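You operate a simulated robot arm through the tools that you are given. There is no shell and no other tool.

You are at the controls of a simulated robot arm. One attempt, no reset.

## Task
Tighten the silver bracket's four screws in number order, at the torque on the drawing.
Fine: blue driver, one run a screw, back in its holder after; fingers off the turning socket.

The check looks at the end state, three seconds after you hand in, the way a careful person would. Anything else that was tipped, shoved, dropped, spilled or broken makes it a failure.

## Robot
A 6-joint arm with a two-finger parallel gripper, fixed in place. Base frame: the origin is at the foot of the arm, x ahead of it, y to its left, z up; the work surface is at about z = 0.9. Readings come in m, degrees, newtons and seconds.
With the tool pointing down near the work surface it reaches from about 0.24 to 0.66 m from the base axis. Its first joint turns from -66.0 to 66.0 degrees. Payload 2.9 kg.
The tool frame sits at the grasp point between the pads (the TCP): z along the fingers, y along the line on which they close. The tips reach 0.03 m beyond it. The gripper opens to 0.11 m. The fingers are 0.02 m wide and 0.01 m thick; the gripper's body (0.048 by 0.112 m) begins 0.055 m behind the TCP.
Orientation is that of the tool frame in the base frame, as a unit quaternion [w, x, y, z]. With the fingers straight down and closing along the base's y, the tool's x points along the base's -x, its y along +y and its z along -z.

## Interface
- The arm moves only by the tool servo_tool. Its argument "series" is a list of rows, each an object of numbers (a shift or turn left out is 0, a gripper value left out holds the last): "tx", "ty", "tz": the shift along the base's x, y, z in mm; "ax", "ay", "az": the turn, a rotation vector about the base's x, y, z in degrees; "grip": the finger opening in mm, from 0 to 110. In form: [{"tx": .., "ty": .., "tz": .., "ax": .., "ay": .., "az": .., "grip": ..}, ...]. A call has 1 to 20 rows; each row shifts and turns the commanded pose from where the row before left it. A row lasts 0.2 s, in which the tool goes at most 0.05 m and 8.6 degrees; a call with a longer step from one row to the next is refused whole, and so is a gripper value outside its range. Where a pose cannot be reached the arm comes as near as it can. A force on the tool above 70 N (or 10 N above the force at the start of the call, whichever is more), or a blocked arm, ends the call early, and 0.2 s more pass. Each finger travels about 0.108 m/s and halts on what it meets, pressing with about 25 N; the grip force reading is that of the motor and also rises with nothing between the fingers. The clock runs only during rows and for 0.2 s after the last one: add rows that do not move to give the fingers time. It gives the time, the measured TCP pose, the force on the tool (base axes), the opening and the grip force at its end, in the units of the frame above (readings bear some noise), with the torque about the TCP (base axes, N m) and any sound that the robot's microphone picked up, and new pictures: "pictures" is both (left out), scene, wrist or none.
- Cameras (640 x 400 px; columns grow to the right, rows downward): "scene" is fixed at [0.077, 0.416, 1.4173]; the picture's right is [-0.80, -0.60, 0.00], its down [-0.22, 0.29, -0.93] and it looks along [0.56, -0.74, -0.36] (base axes); focal length 312 px, centre (320, 200). "wrist" rides on the gripper at [0.072, 0.017, -0.103] in the tool frame; the picture's right is [-0.23, 0.97, 0.00], its down [-0.76, -0.18, -0.62] and it looks along [-0.61, -0.14, 0.78] (tool axes); focal length 222 px, centre (320, 200). There is no depth. A picture from a camera that has moved, and an enlarged one, comes with that camera's place and axes in the base frame and with its lens. The place of the scene camera against the robot may be out by one fixed shift of up to 0.018 m in any direction.
- enlarge(camera, box): a new picture of the part [left, top, right, bottom] of that camera's present view, enlarged. The clock stands still meanwhile.
- sign_off(): hands the job in; it is judged then, once.

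Places have to be worked out from the pictures, the camera data and where the tool is seen. Open the gripper and draw the arm clear of the work before you hand the job in, unless the task says otherwise.

The tools are called after "Call:" as name(argument=value, ...) on one line, values as JSON. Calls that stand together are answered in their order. servo_tool: Moves the arm, as the interface text tells. Its arguments: {"type":"object","properties":{"series":{"type":"array","items":{"type":"object","properties":{"tx":{"type":"number"},"ty":{"type":"number"},"tz":{"type":"number"},"ax":{"type":"number"},"ay":{"type":"number"},"az":{"type":"number"},"grip":{"type":"number"}}}},"pictures":{"type":"string","enum":["both","scene","wrist","none"]}},"required":["series"]} The other tools are called the same way: enlarge (camera, box) takes an enlarged picture of a part of a camera's view; sign_off () hands the job in.

At the start:

```text
time: 0.0
ee_pos: [0.3148, 0.0312, 1.3256]
orientation: [0.001, 0.0, 1.0, 0.0]
contact_force: [-0.8, 0.6, 0.1]
ft_torque: [0.0, -0.02, 0.02]
gripper_width: 0.1103
grasp_force: 0.0
```

scene: 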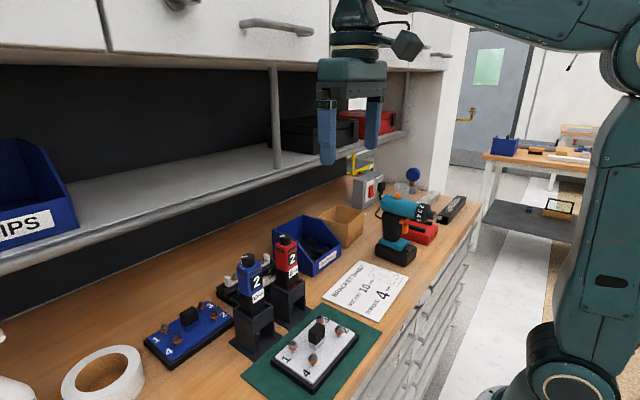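
wrist: 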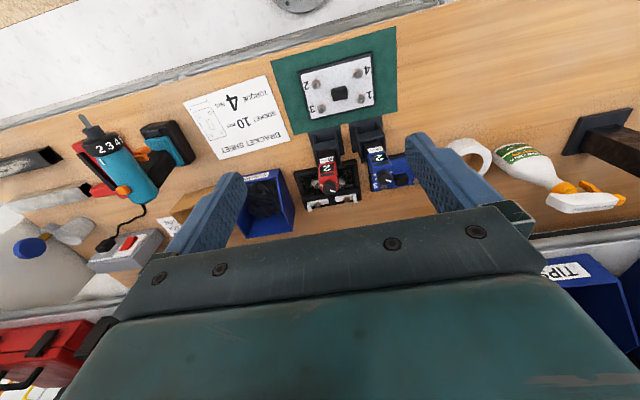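

I start by looking closely at the drawing, drivers and bracket in both cameras before moving.

Call:
enlarge(camera="scene", box=[220, 220, 380, 400])

Call:
enlarge(camera="scene", box=[310, 230, 430, 330])

Call:
enlarge(camera="wrist", box=[160, 20, 420, 220])

Call:
enlarge(camera="scene", box=[340, 140, 480, 270])

```text
2.22 times, centred on (300, 310) of scene
camera zoom: at [0.077, 0.416, 1.4173], right [-0.8, -0.6, 0.0], down [-0.22, 0.29, -0.93], along [0.56, -0.74, -0.36], focal length 694 px, centre (364, -44)
```

zoom: 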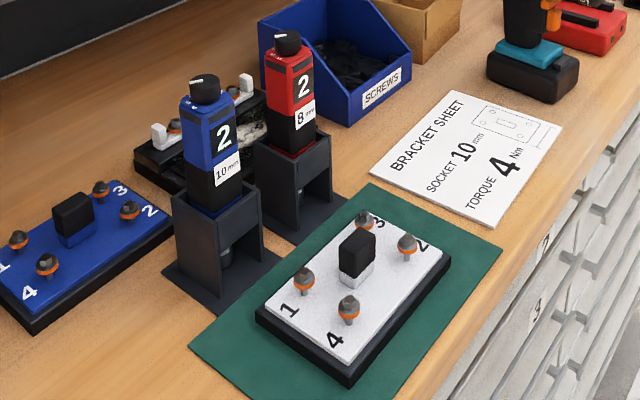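

```text
4.00 times, centred on (370, 280) of scene
camera zoom: at [0.077, 0.416, 1.4173], right [-0.8, -0.6, 0.0], down [-0.22, 0.29, -0.93], along [0.56, -0.74, -0.36], focal length 1248 px, centre (120, -120)
```

zoom: 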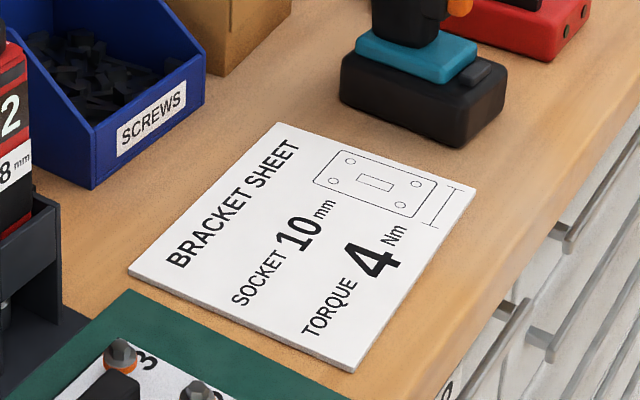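

```text
2.00 times, centred on (290, 120) of wrist
camera zoom: at [0.2435, 0.0476, 1.4296], right [0.23, 0.97, 0.0], down [0.76, -0.18, 0.62], along [0.61, -0.14, -0.78], focal length 444 px, centre (380, 360)
```

zoom: 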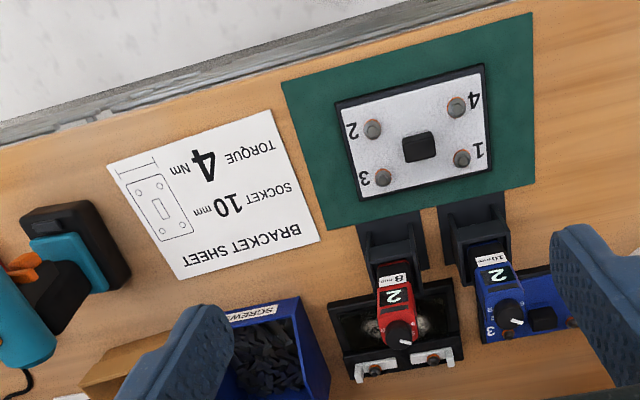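

```text
3.08 times, centred on (410, 205) of scene
camera zoom: at [0.077, 0.416, 1.4173], right [-0.8, -0.6, 0.0], down [-0.22, 0.29, -0.93], along [0.56, -0.74, -0.36], focal length 960 px, centre (43, 185)
```

zoom: 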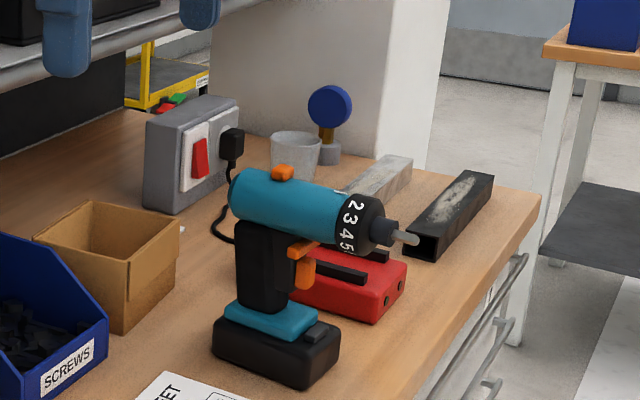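

The drawing says 10 mm socket and 4 Nm. The blue driver is labelled 10 mm but its window shows 2, so the knob on top probably sets the torque. I put the blue driver near (0.465, 0.106) with its top near z 1.115, and the bracket screws near 1 (0.385, 0.103), 2 (0.336, 0.019), 3 (0.385, 0.020) and 4 (0.337, 0.104). I'll move the wrist camera closer to see the driver.

Call:
servo_tool(series=[{"tx": 10, "ty": 16, "tz": -30}, {"tx": 10, "ty": 16, "tz": -30}, {"tx": 10, "ty": 16, "tz": -30}, {"tx": 10, "ty": 16, "tz": -30}, {"tx": 5, "ty": 14, "tz": -25}, {}])

```text
time: 1.4
ee_pos: [0.3618, 0.1076, 1.1812]
orientation: [0.001, 0.0, 1.0, 0.0]
contact_force: [0.8, -0.1, -0.5]
ft_torque: [0.01, -0.01, 0.0]
gripper_width: 0.11
grasp_force: 0.0
camera wrist: at [0.2903, 0.1248, 1.2843], right [0.23, 0.97, 0.0], down [0.76, -0.18, 0.62], along [0.61, -0.14, -0.78], focal length 222 px, centre (320, 200)
```

scene: 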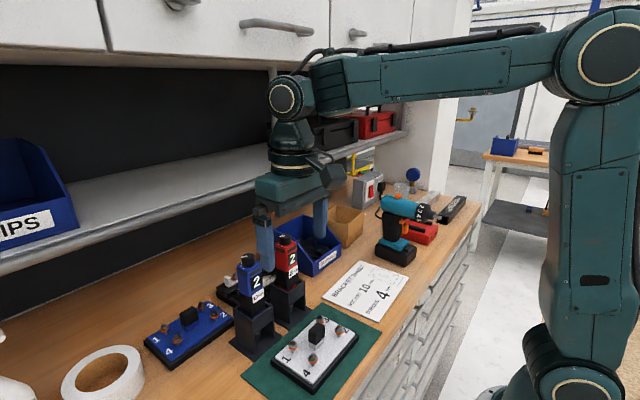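
wrist: 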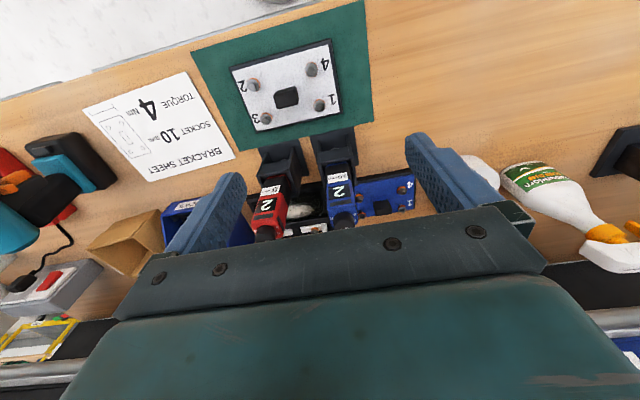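

Now a close look at the blue driver and the bracket from here.

Call:
enlarge(camera="wrist", box=[250, 120, 410, 245])

Call:
enlarge(camera="wrist", box=[215, 20, 375, 145])

Call:
enlarge(camera="scene", box=[225, 225, 315, 365])

Call:
enlarge(camera="scene", box=[230, 240, 280, 310])

```text
3.20 times, centred on (330, 182) of wrist
camera zoom: at [0.2903, 0.1248, 1.2843], right [0.23, 0.97, 0.0], down [0.76, -0.18, 0.62], along [0.61, -0.14, -0.78], focal length 711 px, centre (288, 256)
```

zoom: 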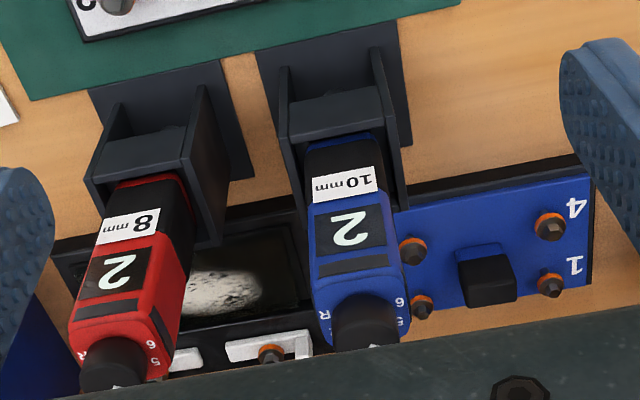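

```text
3.20 times, centred on (295, 82) of wrist
camera zoom: at [0.2903, 0.1248, 1.2843], right [0.23, 0.97, 0.0], down [0.76, -0.18, 0.62], along [0.61, -0.14, -0.78], focal length 711 px, centre (400, 576)
```

zoom: 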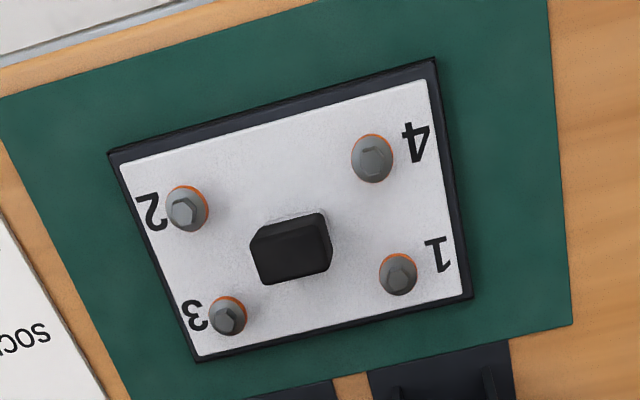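

```text
2.86 times, centred on (270, 295) of scene
camera zoom: at [0.077, 0.4161, 1.4173], right [-0.8, -0.6, 0.0], down [-0.22, 0.29, -0.93], along [0.56, -0.74, -0.36], focal length 892 px, centre (463, -71)
```

zoom: 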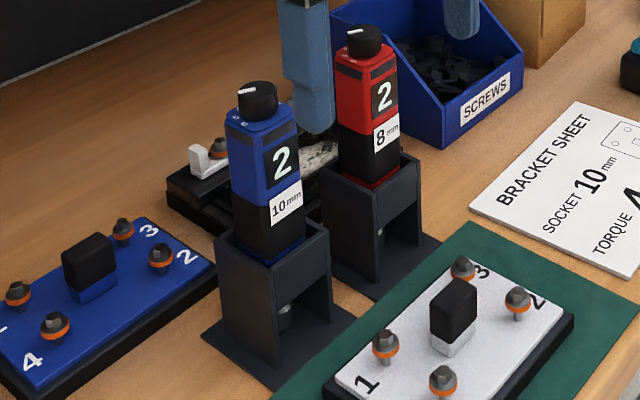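

```text
5.71 times, centred on (255, 275) of scene
camera zoom: at [0.077, 0.4161, 1.4173], right [-0.8, -0.6, 0.0], down [-0.22, 0.29, -0.93], along [0.56, -0.74, -0.36], focal length 1784 px, centre (691, -229)
```

zoom: 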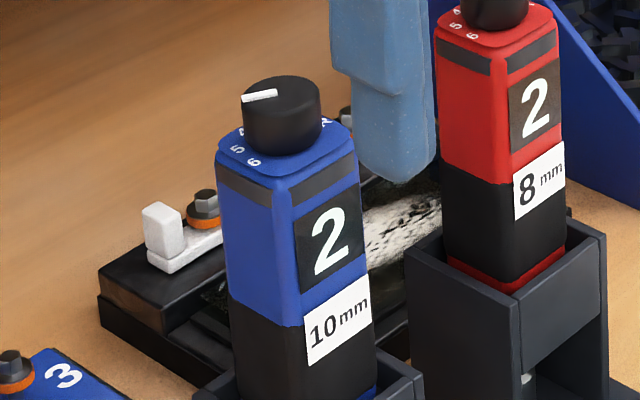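

The top of the driver has a pointer knob with a ring of numbers including R, 5 and 6. I'll move up and forward for a near-vertical view of the dial.

Call:
servo_tool(series=[{"tx": 5, "tz": 33}, {"tx": 25, "tz": 33}, {"tx": 30, "tz": 33}, {"tx": 28}, {}])

```text
time: 2.6
ee_pos: [0.4485, 0.1082, 1.2789]
orientation: [0.0, 0.0, 1.0, 0.0]
contact_force: [-0.1, -0.1, 0.3]
ft_torque: [0.0, -0.02, -0.01]
gripper_width: 0.1099
grasp_force: 0.1
camera wrist: at [0.3767, 0.1249, 1.3829], right [0.23, 0.97, 0.0], down [0.76, -0.18, 0.62], along [0.61, -0.14, -0.78], focal length 222 px, centre (320, 200)
```

scene: 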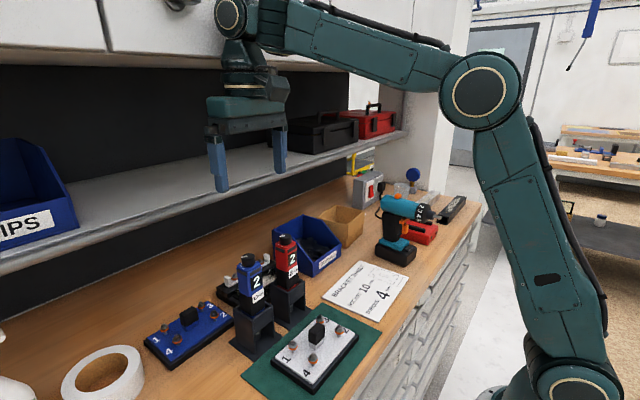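
wrist: 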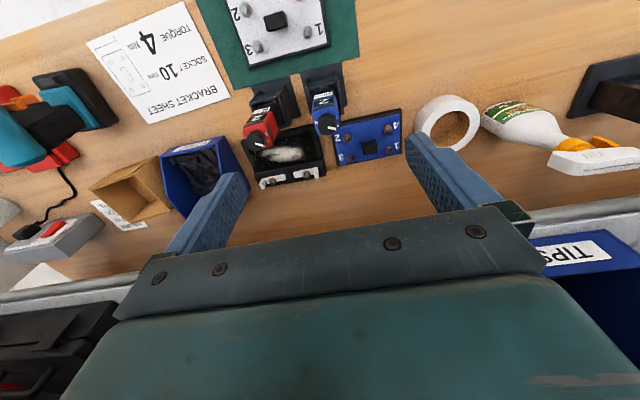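

Call:
enlarge(camera="wrist", box=[296, 80, 360, 140])

Call:
enlarge(camera="wrist", box=[220, 60, 420, 190])

```text
6.67 times, centred on (328, 110) of wrist
camera zoom: at [0.3767, 0.1249, 1.3829], right [0.23, 0.97, 0.0], down [0.76, -0.18, 0.62], along [0.61, -0.14, -0.78], focal length 1481 px, centre (267, 800)
```

zoom: 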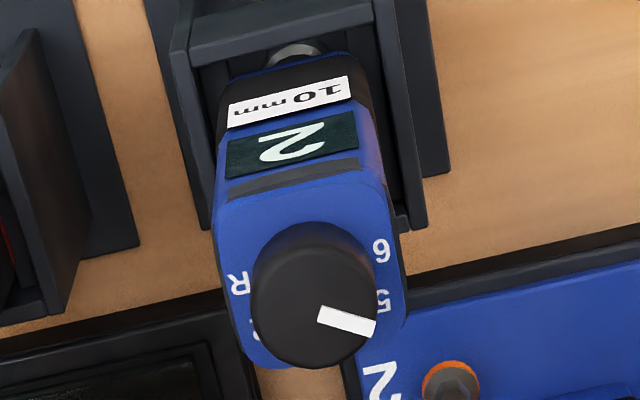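

```text
3.08 times, centred on (320, 125) of wrist
camera zoom: at [0.3767, 0.1249, 1.3829], right [0.23, 0.97, 0.0], down [0.76, -0.18, 0.62], along [0.61, -0.14, -0.78], focal length 684 px, centre (320, 431)
```

zoom: 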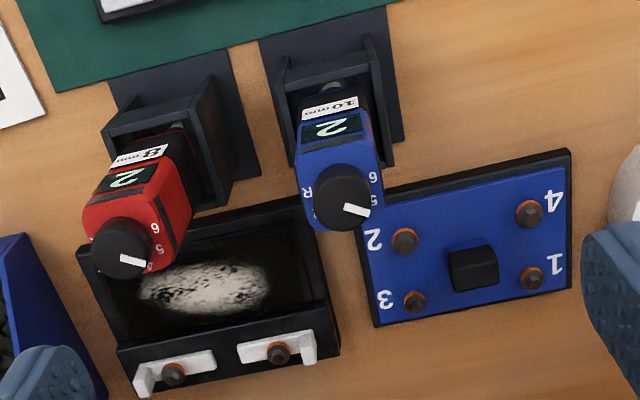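

The dial runs R, 1…6 around the knob, and the white pointer is visible. I need the pointer and numbers more exactly, so I'll zoom the scene camera on both dials.

Call:
enlarge(camera="scene", box=[234, 248, 266, 268])

Call:
enlarge(camera="scene", box=[270, 228, 302, 248])

Call:
enlarge(camera="wrist", box=[312, 96, 344, 136])

Call:
enlarge(camera="wrist", box=[240, 110, 288, 156])

```text
16.00 times, centred on (250, 258) of scene
camera zoom: at [0.077, 0.416, 1.4173], right [-0.8, -0.6, 0.0], down [-0.22, 0.29, -0.93], along [0.56, -0.74, -0.36], focal length 4994 px, centre (1440, -728)
```

zoom: 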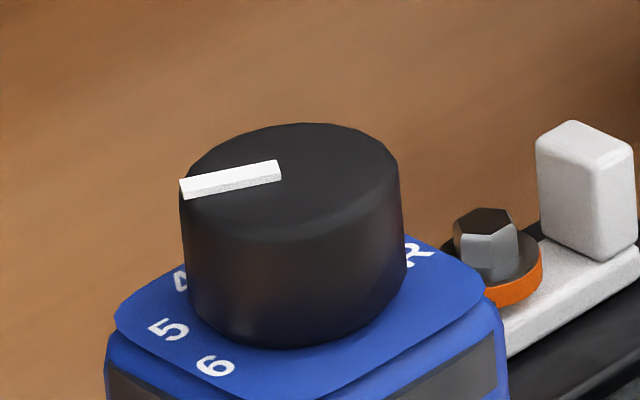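

```text
16.00 times, centred on (286, 238) of scene
camera zoom: at [0.077, 0.416, 1.4173], right [-0.8, -0.6, 0.0], down [-0.22, 0.29, -0.93], along [0.56, -0.74, -0.36], focal length 4994 px, centre (864, -408)
```

zoom: 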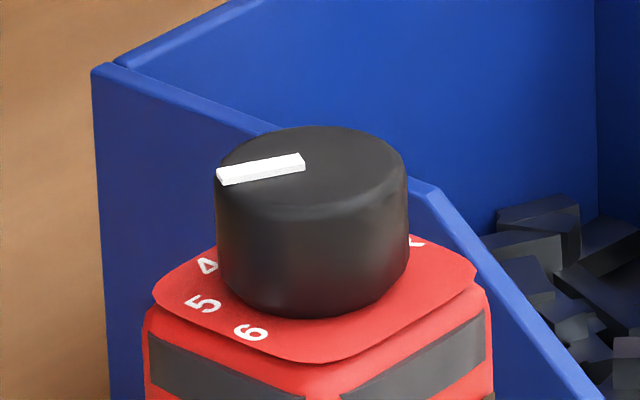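

```text
10.00 times, centred on (328, 116) of wrist
camera zoom: at [0.3767, 0.1249, 1.3829], right [0.23, 0.97, 0.0], down [0.76, -0.18, 0.62], along [0.61, -0.14, -0.78], focal length 2221 px, centre (240, 1040)
```

zoom: 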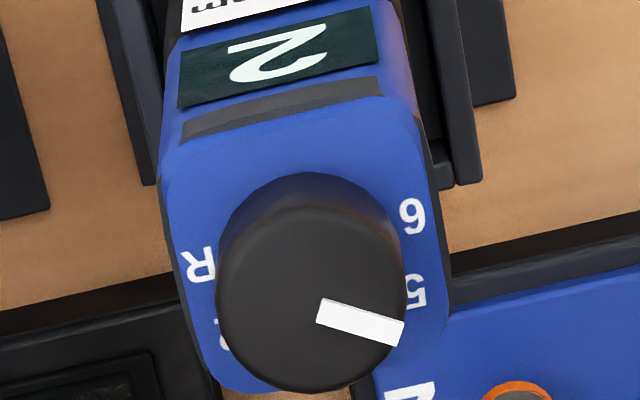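

```text
8.70 times, centred on (264, 133) of wrist
camera zoom: at [0.3767, 0.1249, 1.3829], right [0.23, 0.97, 0.0], down [0.76, -0.18, 0.62], along [0.61, -0.14, -0.78], focal length 1932 px, centre (807, 783)
```

zoom: 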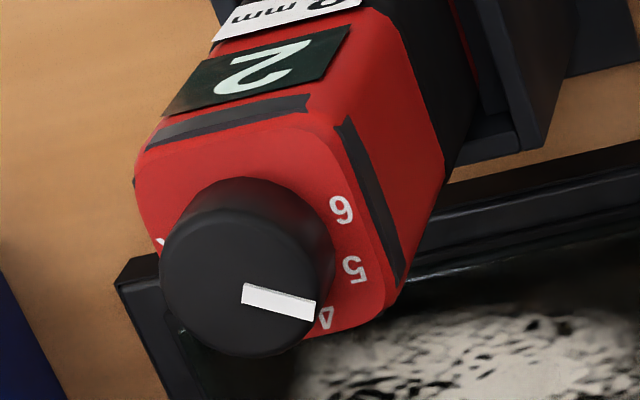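

Combining three wrist views puts the blue driver's knob at about (0.487, 0.110) with its top near z 1.083. Fitting the dial labels gives roughly 40° per step (R, 2, 3, 4, 5, 6), with the pointer at 5 while the window shows 2. I'll go above the knob with the fingers part open and look again.

Call:
servo_tool(series=[{"tx": 10, "ty": 0, "tz": -25, "grip": 60}, {"tx": 10, "ty": 2, "tz": -25}, {"tx": 10, "tz": -25}, {"tx": 8, "tz": -25}, {}, {}])

```text
time: 4.0
ee_pos: [0.4876, 0.1111, 1.1794]
orientation: [0.0, 0.0, 1.0, 0.0]
contact_force: [-0.7, 0.2, 0.2]
ft_torque: [-0.01, 0.01, -0.01]
gripper_width: 0.06
grasp_force: 0.1
camera wrist: at [0.4145, 0.1273, 1.2832], right [0.23, 0.97, 0.0], down [0.76, -0.18, 0.62], along [0.61, -0.14, -0.78], focal length 222 px, centre (320, 200)
```

scene: 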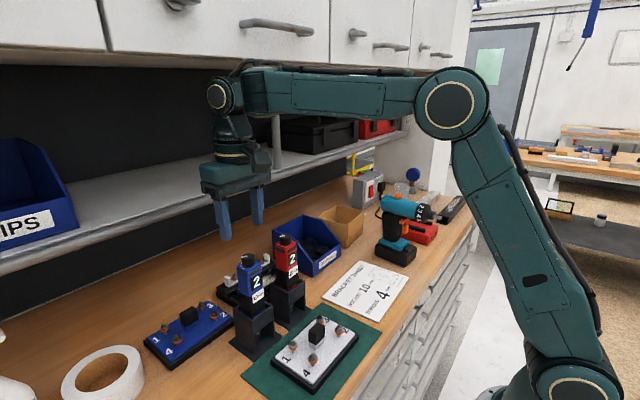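
wrist: 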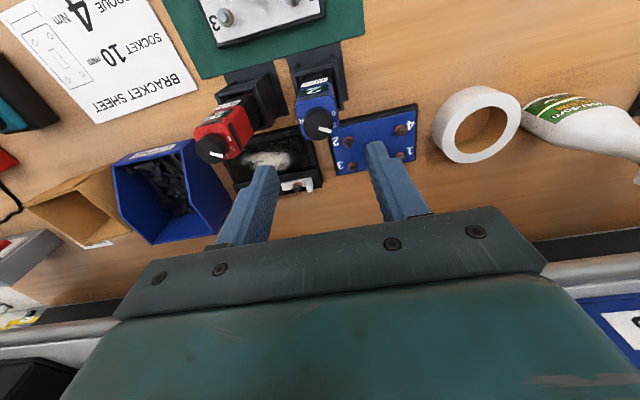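

Call:
enlarge(camera="wrist", box=[288, 75, 352, 155])

Call:
enlarge(camera="wrist", box=[180, 50, 440, 220])

```text
5.00 times, centred on (320, 115) of wrist
camera zoom: at [0.4145, 0.1273, 1.2832], right [0.23, 0.97, 0.0], down [0.76, -0.18, 0.62], along [0.61, -0.14, -0.78], focal length 1111 px, centre (320, 625)
```

zoom: 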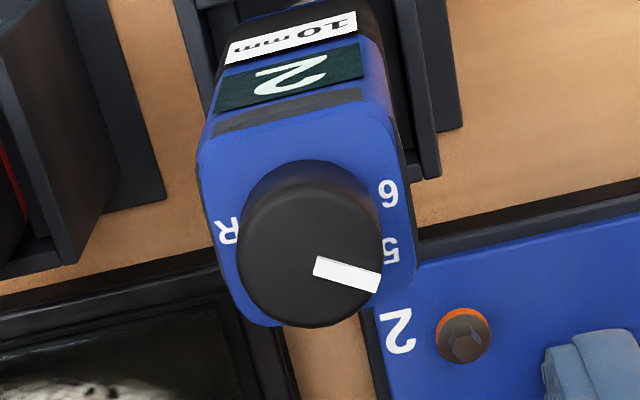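

```text
2.35 times, centred on (310, 135) of wrist
camera zoom: at [0.4145, 0.1273, 1.2832], right [0.23, 0.97, 0.0], down [0.76, -0.18, 0.62], along [0.61, -0.14, -0.78], focal length 523 px, centre (344, 353)
```

zoom: 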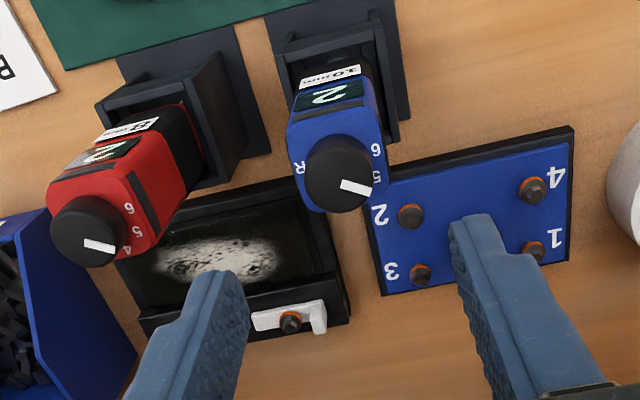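

The knob centre looks like about (0.484, 0.110), with its top at z 1.08–1.095. I'll shift slightly and go down to TCP z≈1.14, which keeps the tips above the knob, then compare the tips with the knob in the picture.

Call:
servo_tool(series=[{"tx": -2, "ty": -1, "tz": -15}, {"tx": -1, "tz": -15}, {"tz": -9}, {}], pictures="wrist")

Call:
enlarge(camera="wrist", box=[200, 60, 440, 220])

Call:
enlarge(camera="scene", box=[210, 190, 310, 280])

```text
time: 5.0
ee_pos: [0.4838, 0.1099, 1.1396]
orientation: [-0.001, 0.0, 1.0, 0.0]
contact_force: [0.4, -0.5, 0.1]
ft_torque: [0.01, 0.0, -0.02]
gripper_width: 0.0598
grasp_force: 0.1
camera wrist: at [0.4115, 0.1268, 1.2446], right [0.23, 0.97, 0.0], down [0.76, -0.18, 0.62], along [0.61, -0.14, -0.78], focal length 222 px, centre (320, 200)
```

wrist: 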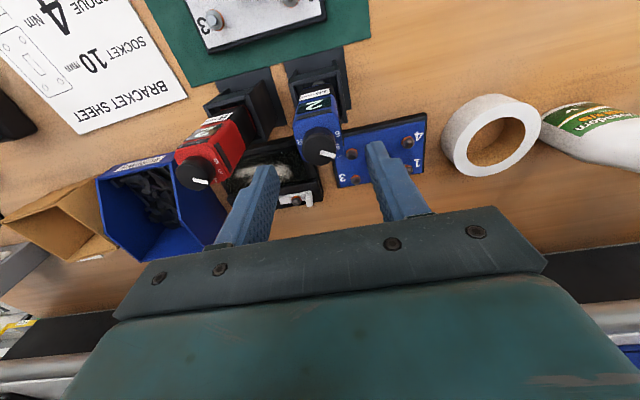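

```text
2.50 times, centred on (320, 140) of wrist
camera zoom: at [0.4115, 0.1268, 1.2446], right [0.23, 0.97, 0.0], down [0.76, -0.18, 0.62], along [0.61, -0.14, -0.78], focal length 555 px, centre (320, 350)
```

zoom: 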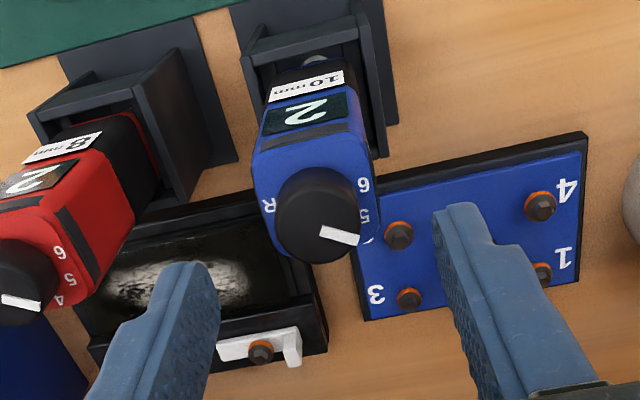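

```text
4.44 times, centred on (260, 235) of scene
camera zoom: at [0.077, 0.416, 1.4173], right [-0.8, -0.6, 0.0], down [-0.22, 0.29, -0.93], along [0.56, -0.74, -0.36], focal length 1387 px, centre (587, 44)
```

zoom: 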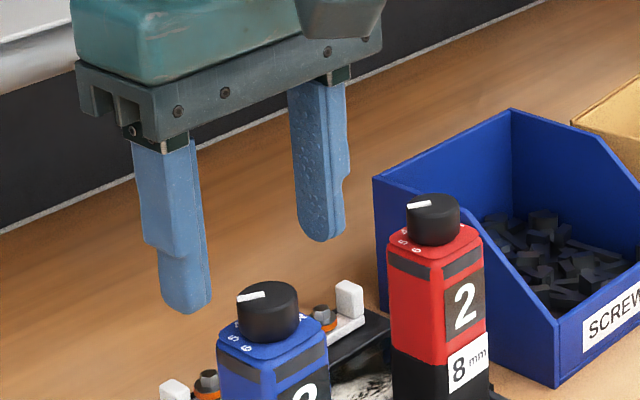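

Knob size and position now suggest its centre is at (0.480, 0.110) with the top near z 1.095. I'll shift 3.5 mm back and lower to TCP z≈1.12, with the open fingers straddling the knob, then check height from the scene camera.

Call:
servo_tool(series=[{"tx": -2, "tz": -7}, {"tx": -1.5, "tz": -7}, {"tz": -6}, {}])

Call:
enlarge(camera="scene", box=[220, 210, 300, 280])

Call:
enlarge(camera="wrist", box=[220, 70, 420, 220])

```text
time: 6.0
ee_pos: [0.4794, 0.11, 1.1208]
orientation: [0.001, 0.0, 1.0, 0.0]
contact_force: [0.1, 0.6, -0.5]
ft_torque: [-0.01, 0.0, 0.01]
gripper_width: 0.0601
grasp_force: 0.1
camera wrist: at [0.4072, 0.1263, 1.2241], right [0.23, 0.97, 0.0], down [0.76, -0.18, 0.62], along [0.61, -0.14, -0.78], focal length 222 px, centre (320, 200)
```

scene: 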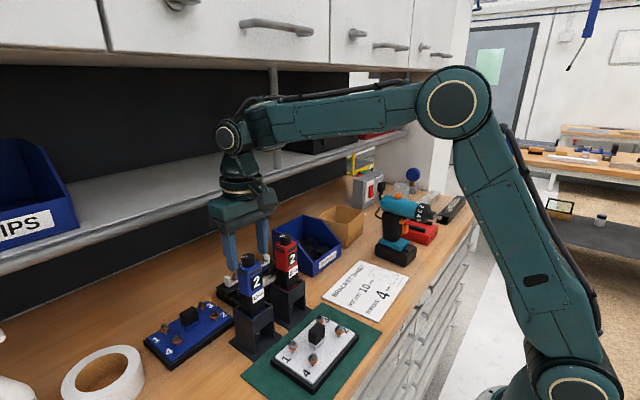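
wrist: 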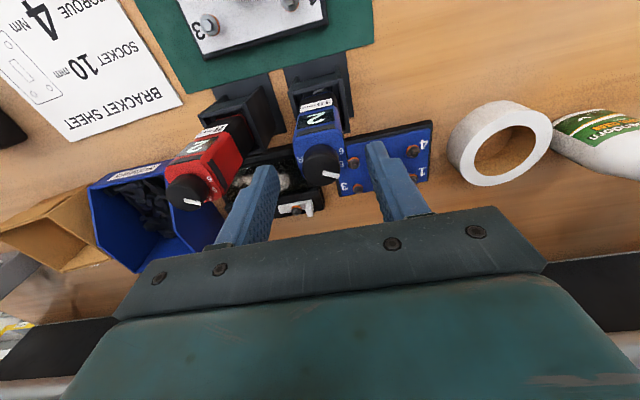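

```text
5.71 times, centred on (260, 245) of scene
camera zoom: at [0.077, 0.416, 1.4173], right [-0.8, -0.6, 0.0], down [-0.22, 0.29, -0.93], along [0.56, -0.74, -0.36], focal length 1784 px, centre (663, -57)
```

zoom: 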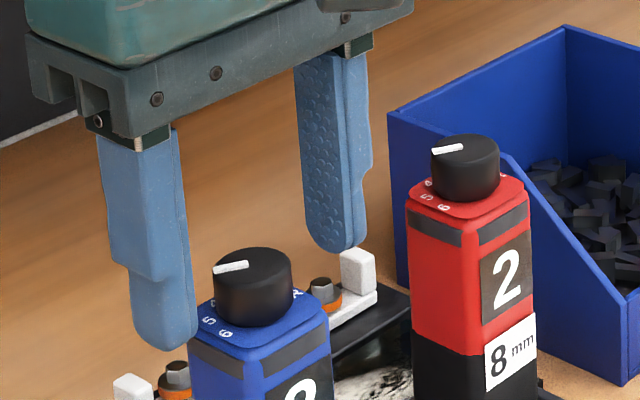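

```text
2.67 times, centred on (320, 145) of wrist
camera zoom: at [0.4072, 0.1263, 1.2241], right [0.23, 0.97, 0.0], down [0.76, -0.18, 0.62], along [0.61, -0.14, -0.78], focal length 592 px, centre (320, 347)
```

zoom: 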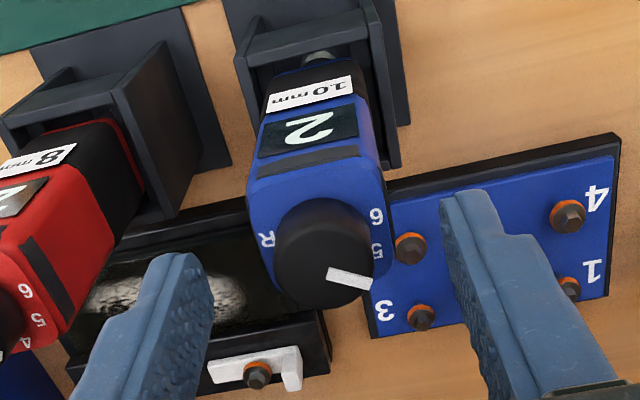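

The fingertips straddle the knob at about its lower half and are centred to within a couple of mm. I'll lower 2 mm more and close to 30 mm to check centring before gripping.

Call:
servo_tool(series=[{"tz": -2, "grip": 50}, {"grip": 40}, {"grip": 32}, {"grip": 30}, {}])

Call:
enlarge(camera="scene", box=[230, 220, 280, 275])

Call:
enlarge(camera="wrist", box=[260, 90, 380, 200])

```text
time: 7.2
ee_pos: [0.4793, 0.1095, 1.1179]
orientation: [0.001, -0.001, 1.0, 0.0]
contact_force: [-0.1, 0.4, -0.5]
ft_torque: [0.0, -0.04, 0.02]
gripper_width: 0.03
grasp_force: 0.1
camera wrist: at [0.4074, 0.1264, 1.222], right [0.23, 0.97, 0.0], down [0.76, -0.18, 0.62], along [0.61, -0.14, -0.78], focal length 222 px, centre (320, 200)
```

scene: 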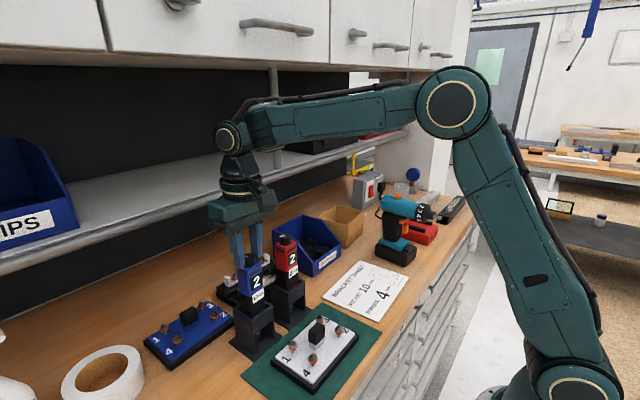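
wrist: 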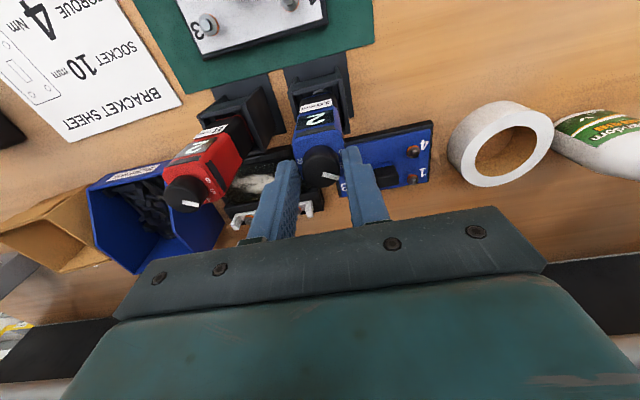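

```text
7.27 times, centred on (255, 248) of scene
camera zoom: at [0.077, 0.416, 1.4173], right [-0.8, -0.6, 0.0], down [-0.22, 0.29, -0.93], along [0.56, -0.74, -0.36], focal length 2270 px, centre (793, -146)
```

zoom: 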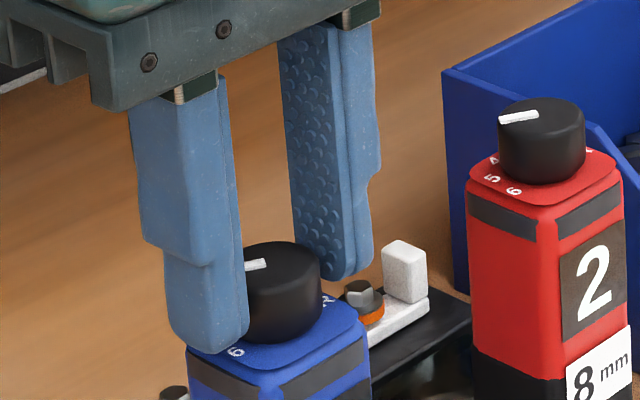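

```text
3.64 times, centred on (320, 145) of wrist
camera zoom: at [0.4074, 0.1264, 1.222], right [0.23, 0.97, 0.0], down [0.76, -0.18, 0.62], along [0.61, -0.14, -0.78], focal length 808 px, centre (320, 400)
```

zoom: 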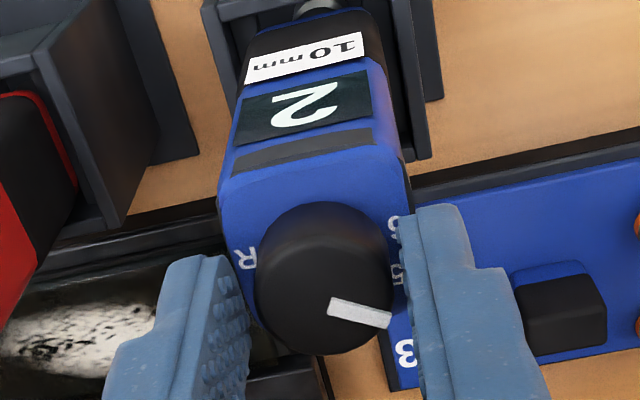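

The fingers are centred on the knob with a small gap on each side and the tips just above the body top. I'll close on the knob and check force and width before turning.

Call:
servo_tool(series=[{"grip": 26}, {"grip": 22}, {"grip": 20}, {}])

Call:
enlarge(camera="scene", box=[230, 220, 280, 290])

```text
time: 8.2
ee_pos: [0.4808, 0.1096, 1.1174]
orientation: [0.001, -0.001, 1.0, -0.001]
contact_force: [0.6, -0.2, -0.2]
ft_torque: [0.08, -0.02, 0.0]
gripper_width: 0.0239
grasp_force: 24.4
camera wrist: at [0.4074, 0.1265, 1.222], right [0.23, 0.97, 0.0], down [0.76, -0.18, 0.62], along [0.61, -0.14, -0.78], focal length 222 px, centre (320, 200)
```

scene: 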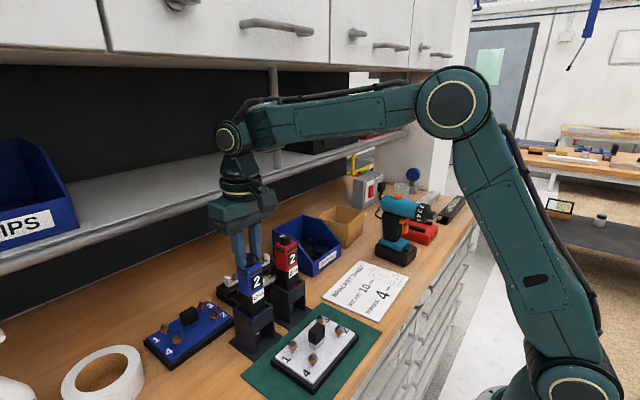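
wrist: 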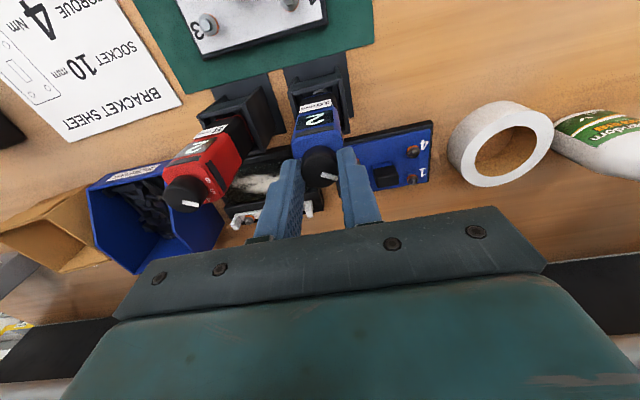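

```text
5.71 times, centred on (255, 255) of scene
camera zoom: at [0.077, 0.4161, 1.4173], right [-0.8, -0.6, 0.0], down [-0.22, 0.29, -0.93], along [0.56, -0.74, -0.36], focal length 1784 px, centre (691, -114)
```

zoom: 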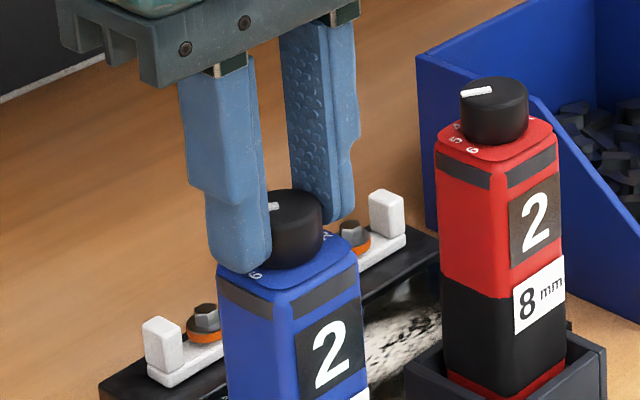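

The knob is held (24 mm, 24 N) with almost no side force. I'll turn it clockwise seen from above (−z) by about 20° and watch the pointer and display.

Call:
servo_tool(series=[{"az": -5}, {"az": -5}, {"az": -5}, {"az": -5}, {}])

Call:
enlarge(camera="scene", box=[230, 220, 280, 290])

Call:
enlarge(camera="wrist", box=[260, 70, 380, 200])

```text
time: 9.4
ee_pos: [0.4795, 0.1087, 1.1179]
orientation: [0.0, 0.175, 0.985, 0.0]
contact_force: [-0.7, -0.3, -0.2]
ft_torque: [0.02, -0.03, -0.04]
gripper_width: 0.024
grasp_force: 25.1
camera wrist: at [0.4182, 0.1504, 1.2226], right [0.55, 0.84, 0.0], down [0.65, -0.43, 0.62], along [0.52, -0.34, -0.78], focal length 222 px, centre (320, 200)
```

scene: 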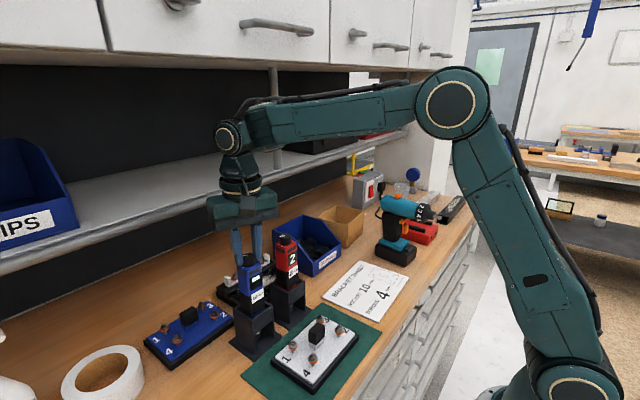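
wrist: 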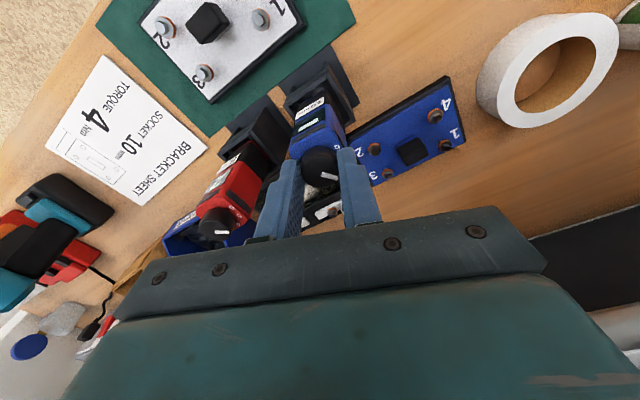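

```text
5.71 times, centred on (255, 255) of scene
camera zoom: at [0.0771, 0.4161, 1.4173], right [-0.8, -0.6, 0.0], down [-0.22, 0.29, -0.93], along [0.56, -0.74, -0.36], focal length 1784 px, centre (691, -114)
```

zoom: 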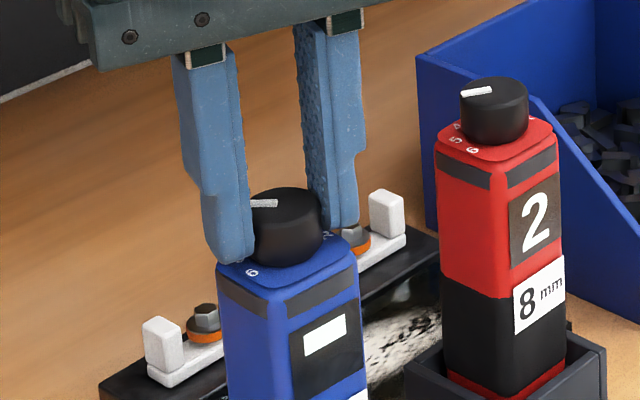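

```text
3.08 times, centred on (320, 135) of wrist
camera zoom: at [0.4182, 0.1504, 1.2226], right [0.55, 0.84, 0.0], down [0.65, -0.43, 0.62], along [0.52, -0.34, -0.78], focal length 684 px, centre (320, 400)
```

zoom: 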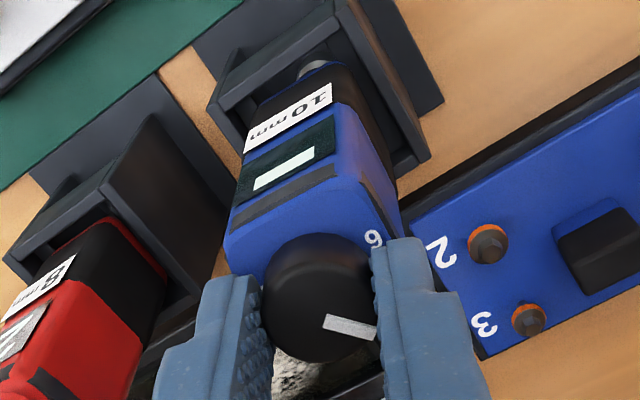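

The display now shows a dash, so the knob turned and is between detents. I'll continue another 20° to the next position and read it.

Call:
servo_tool(series=[{"az": -5}, {"az": -5}, {"az": -5}, {"az": -5}, {}])

Call:
enlarge(camera="scene", box=[230, 220, 280, 290])

Call:
enlarge(camera="wrist", box=[260, 70, 380, 200])

```text
time: 10.6
ee_pos: [0.4799, 0.1092, 1.1185]
orientation: [-0.001, 0.344, 0.939, 0.0]
contact_force: [-2.0, -1.1, 0.6]
ft_torque: [-0.08, 0.23, 0.0]
gripper_width: 0.0242
grasp_force: 24.7
camera wrist: at [0.4364, 0.1696, 1.2231], right [0.8, 0.6, 0.0], down [0.47, -0.63, 0.62], along [0.37, -0.5, -0.78], focal length 222 px, centre (320, 200)
```

scene: 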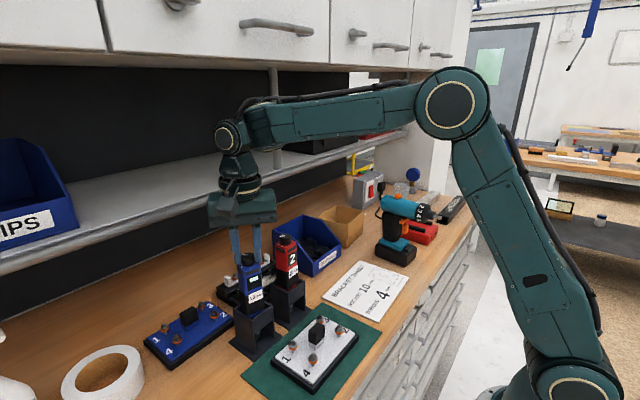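
wrist: 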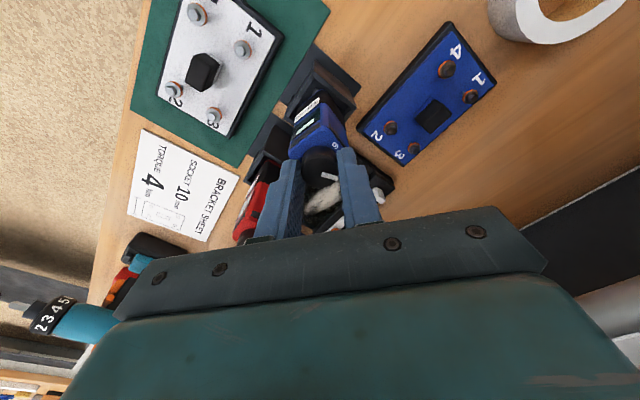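

```text
5.71 times, centred on (255, 255) of scene
camera zoom: at [0.077, 0.416, 1.4173], right [-0.8, -0.6, 0.0], down [-0.22, 0.29, -0.93], along [0.56, -0.74, -0.36], focal length 1784 px, centre (691, -114)
```

zoom: 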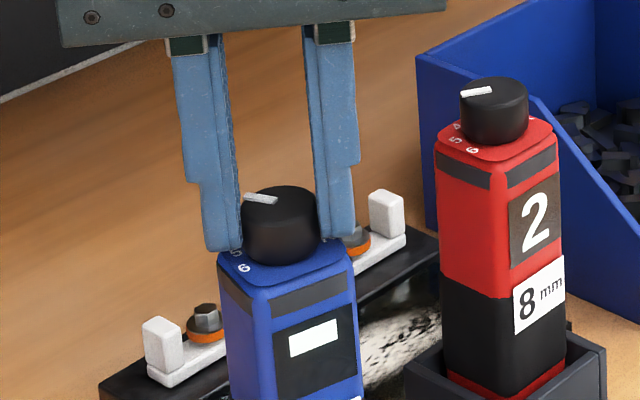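

```text
3.08 times, centred on (320, 135) of wrist
camera zoom: at [0.4364, 0.1696, 1.2231], right [0.8, 0.6, 0.0], down [0.47, -0.63, 0.62], along [0.37, -0.5, -0.78], focal length 684 px, centre (320, 400)
```

zoom: 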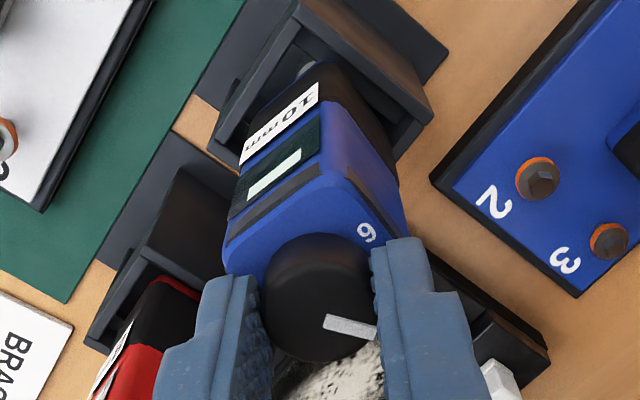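

The display still shows a dash, and the driver body seems to have turned slightly with the knob. I'll check the holder and body before turning further.

Call:
enlarge(camera="scene", box=[220, 240, 320, 365])

Call:
enlarge(camera="wrist", box=[240, 40, 400, 160])

```text
3.20 times, centred on (270, 302) of scene
camera zoom: at [0.077, 0.416, 1.4173], right [-0.8, -0.6, 0.0], down [-0.22, 0.29, -0.93], along [0.56, -0.74, -0.36], focal length 999 px, centre (480, -128)
```

zoom: 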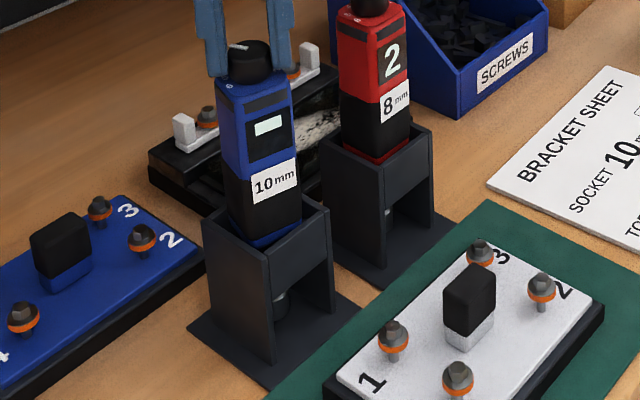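

```text
3.33 times, centred on (320, 100) of wrist
camera zoom: at [0.4364, 0.1696, 1.2231], right [0.8, 0.6, 0.0], down [0.47, -0.63, 0.62], along [0.37, -0.5, -0.78], focal length 740 px, centre (320, 533)
```

zoom: 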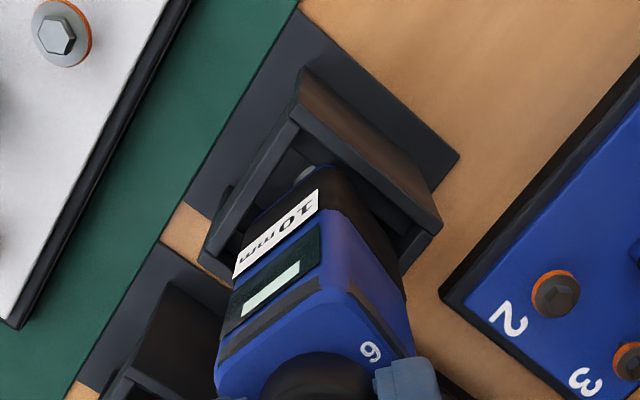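

The holder itself hasn't moved. The body has only taken up its slack inside it, roughly 15°. I'll continue turning in small steps and watch the display.

Call:
servo_tool(series=[{"az": -5}, {"az": -5}, {"az": -5}, {}], pictures="none")

Call:
enlarge(camera="scene", box=[225, 220, 295, 350])

Call:
enlarge(camera="wrist", box=[260, 70, 380, 200])

```text
time: 11.6
ee_pos: [0.4801, 0.109, 1.1186]
orientation: [0.0, 0.462, 0.887, 0.0]
contact_force: [-0.3, 0.7, 0.1]
ft_torque: [0.01, -0.01, 0.0]
gripper_width: 0.0239
grasp_force: 25.1
```

```text
3.08 times, centred on (260, 285) of scene
camera zoom: at [0.0771, 0.4161, 1.4173], right [-0.8, -0.6, 0.0], down [-0.22, 0.29, -0.93], along [0.56, -0.74, -0.36], focal length 960 px, centre (505, -62)
```

zoom: 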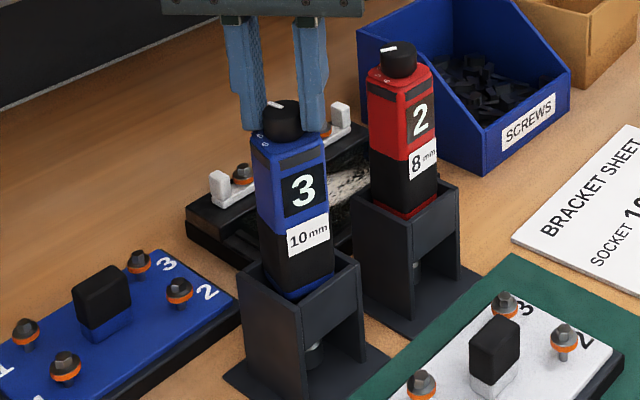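

```text
3.08 times, centred on (320, 135) of wrist
camera zoom: at [0.453, 0.1786, 1.2231], right [0.93, 0.37, 0.0], down [0.29, -0.73, 0.62], along [0.23, -0.58, -0.78], focal length 684 px, centre (320, 400)
```

zoom: 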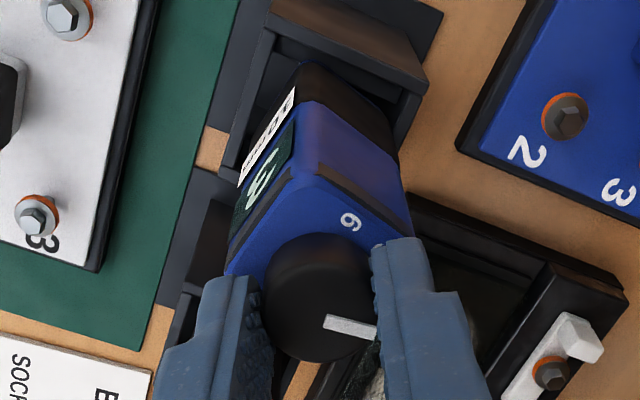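

The display reads 3 and it counts up clockwise. The printed ring runs the other way, but the live display clearly follows the setting. I'll continue about 40° more in the same direction toward 4, stopping on the way to check.

Call:
servo_tool(series=[{"az": -5}, {"az": -5}, {"az": -5}, {"az": -5}, {}], pictures="scene")

Call:
enlarge(camera="scene", box=[225, 220, 295, 350])

Call:
enlarge(camera="wrist", box=[260, 70, 380, 200])

```text
time: 12.8
ee_pos: [0.4804, 0.1093, 1.1178]
orientation: [0.001, 0.609, 0.793, 0.0]
contact_force: [-1.6, -0.1, -0.2]
ft_torque: [-0.03, 0.14, 0.01]
gripper_width: 0.0242
grasp_force: 25.1
```

scene: 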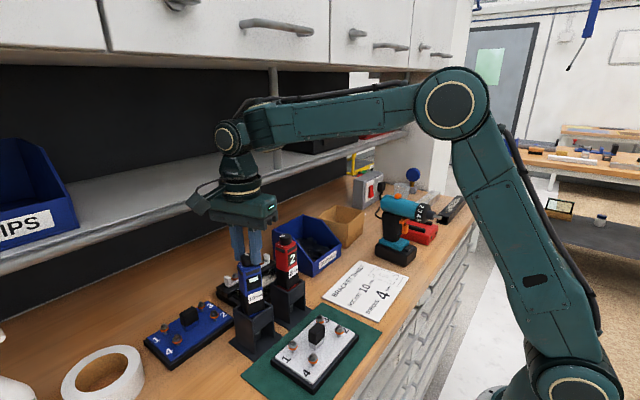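

```text
3.08 times, centred on (260, 285) of scene
camera zoom: at [0.077, 0.416, 1.4173], right [-0.8, -0.6, 0.0], down [-0.22, 0.29, -0.93], along [0.56, -0.74, -0.36], focal length 960 px, centre (505, -62)
```

zoom: 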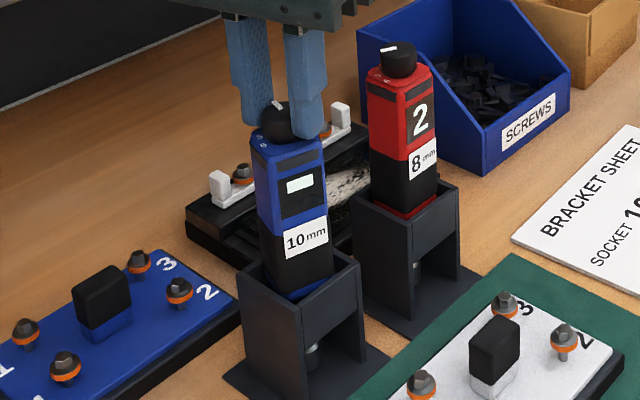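

```text
3.08 times, centred on (320, 135) of wrist
camera zoom: at [0.4787, 0.1844, 1.2222], right [1.0, 0.03, 0.0], down [0.02, -0.78, 0.62], along [0.02, -0.62, -0.78], focal length 684 px, centre (320, 400)
```

zoom: 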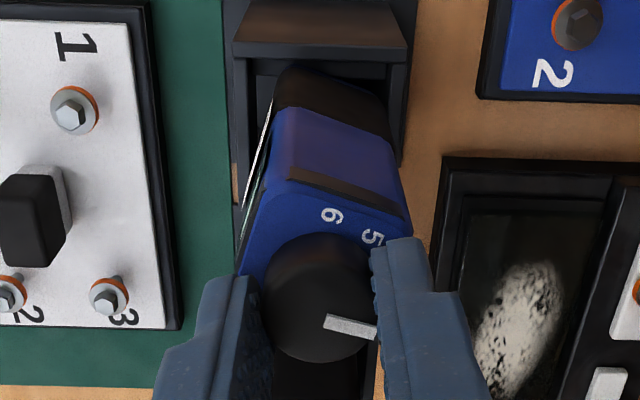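

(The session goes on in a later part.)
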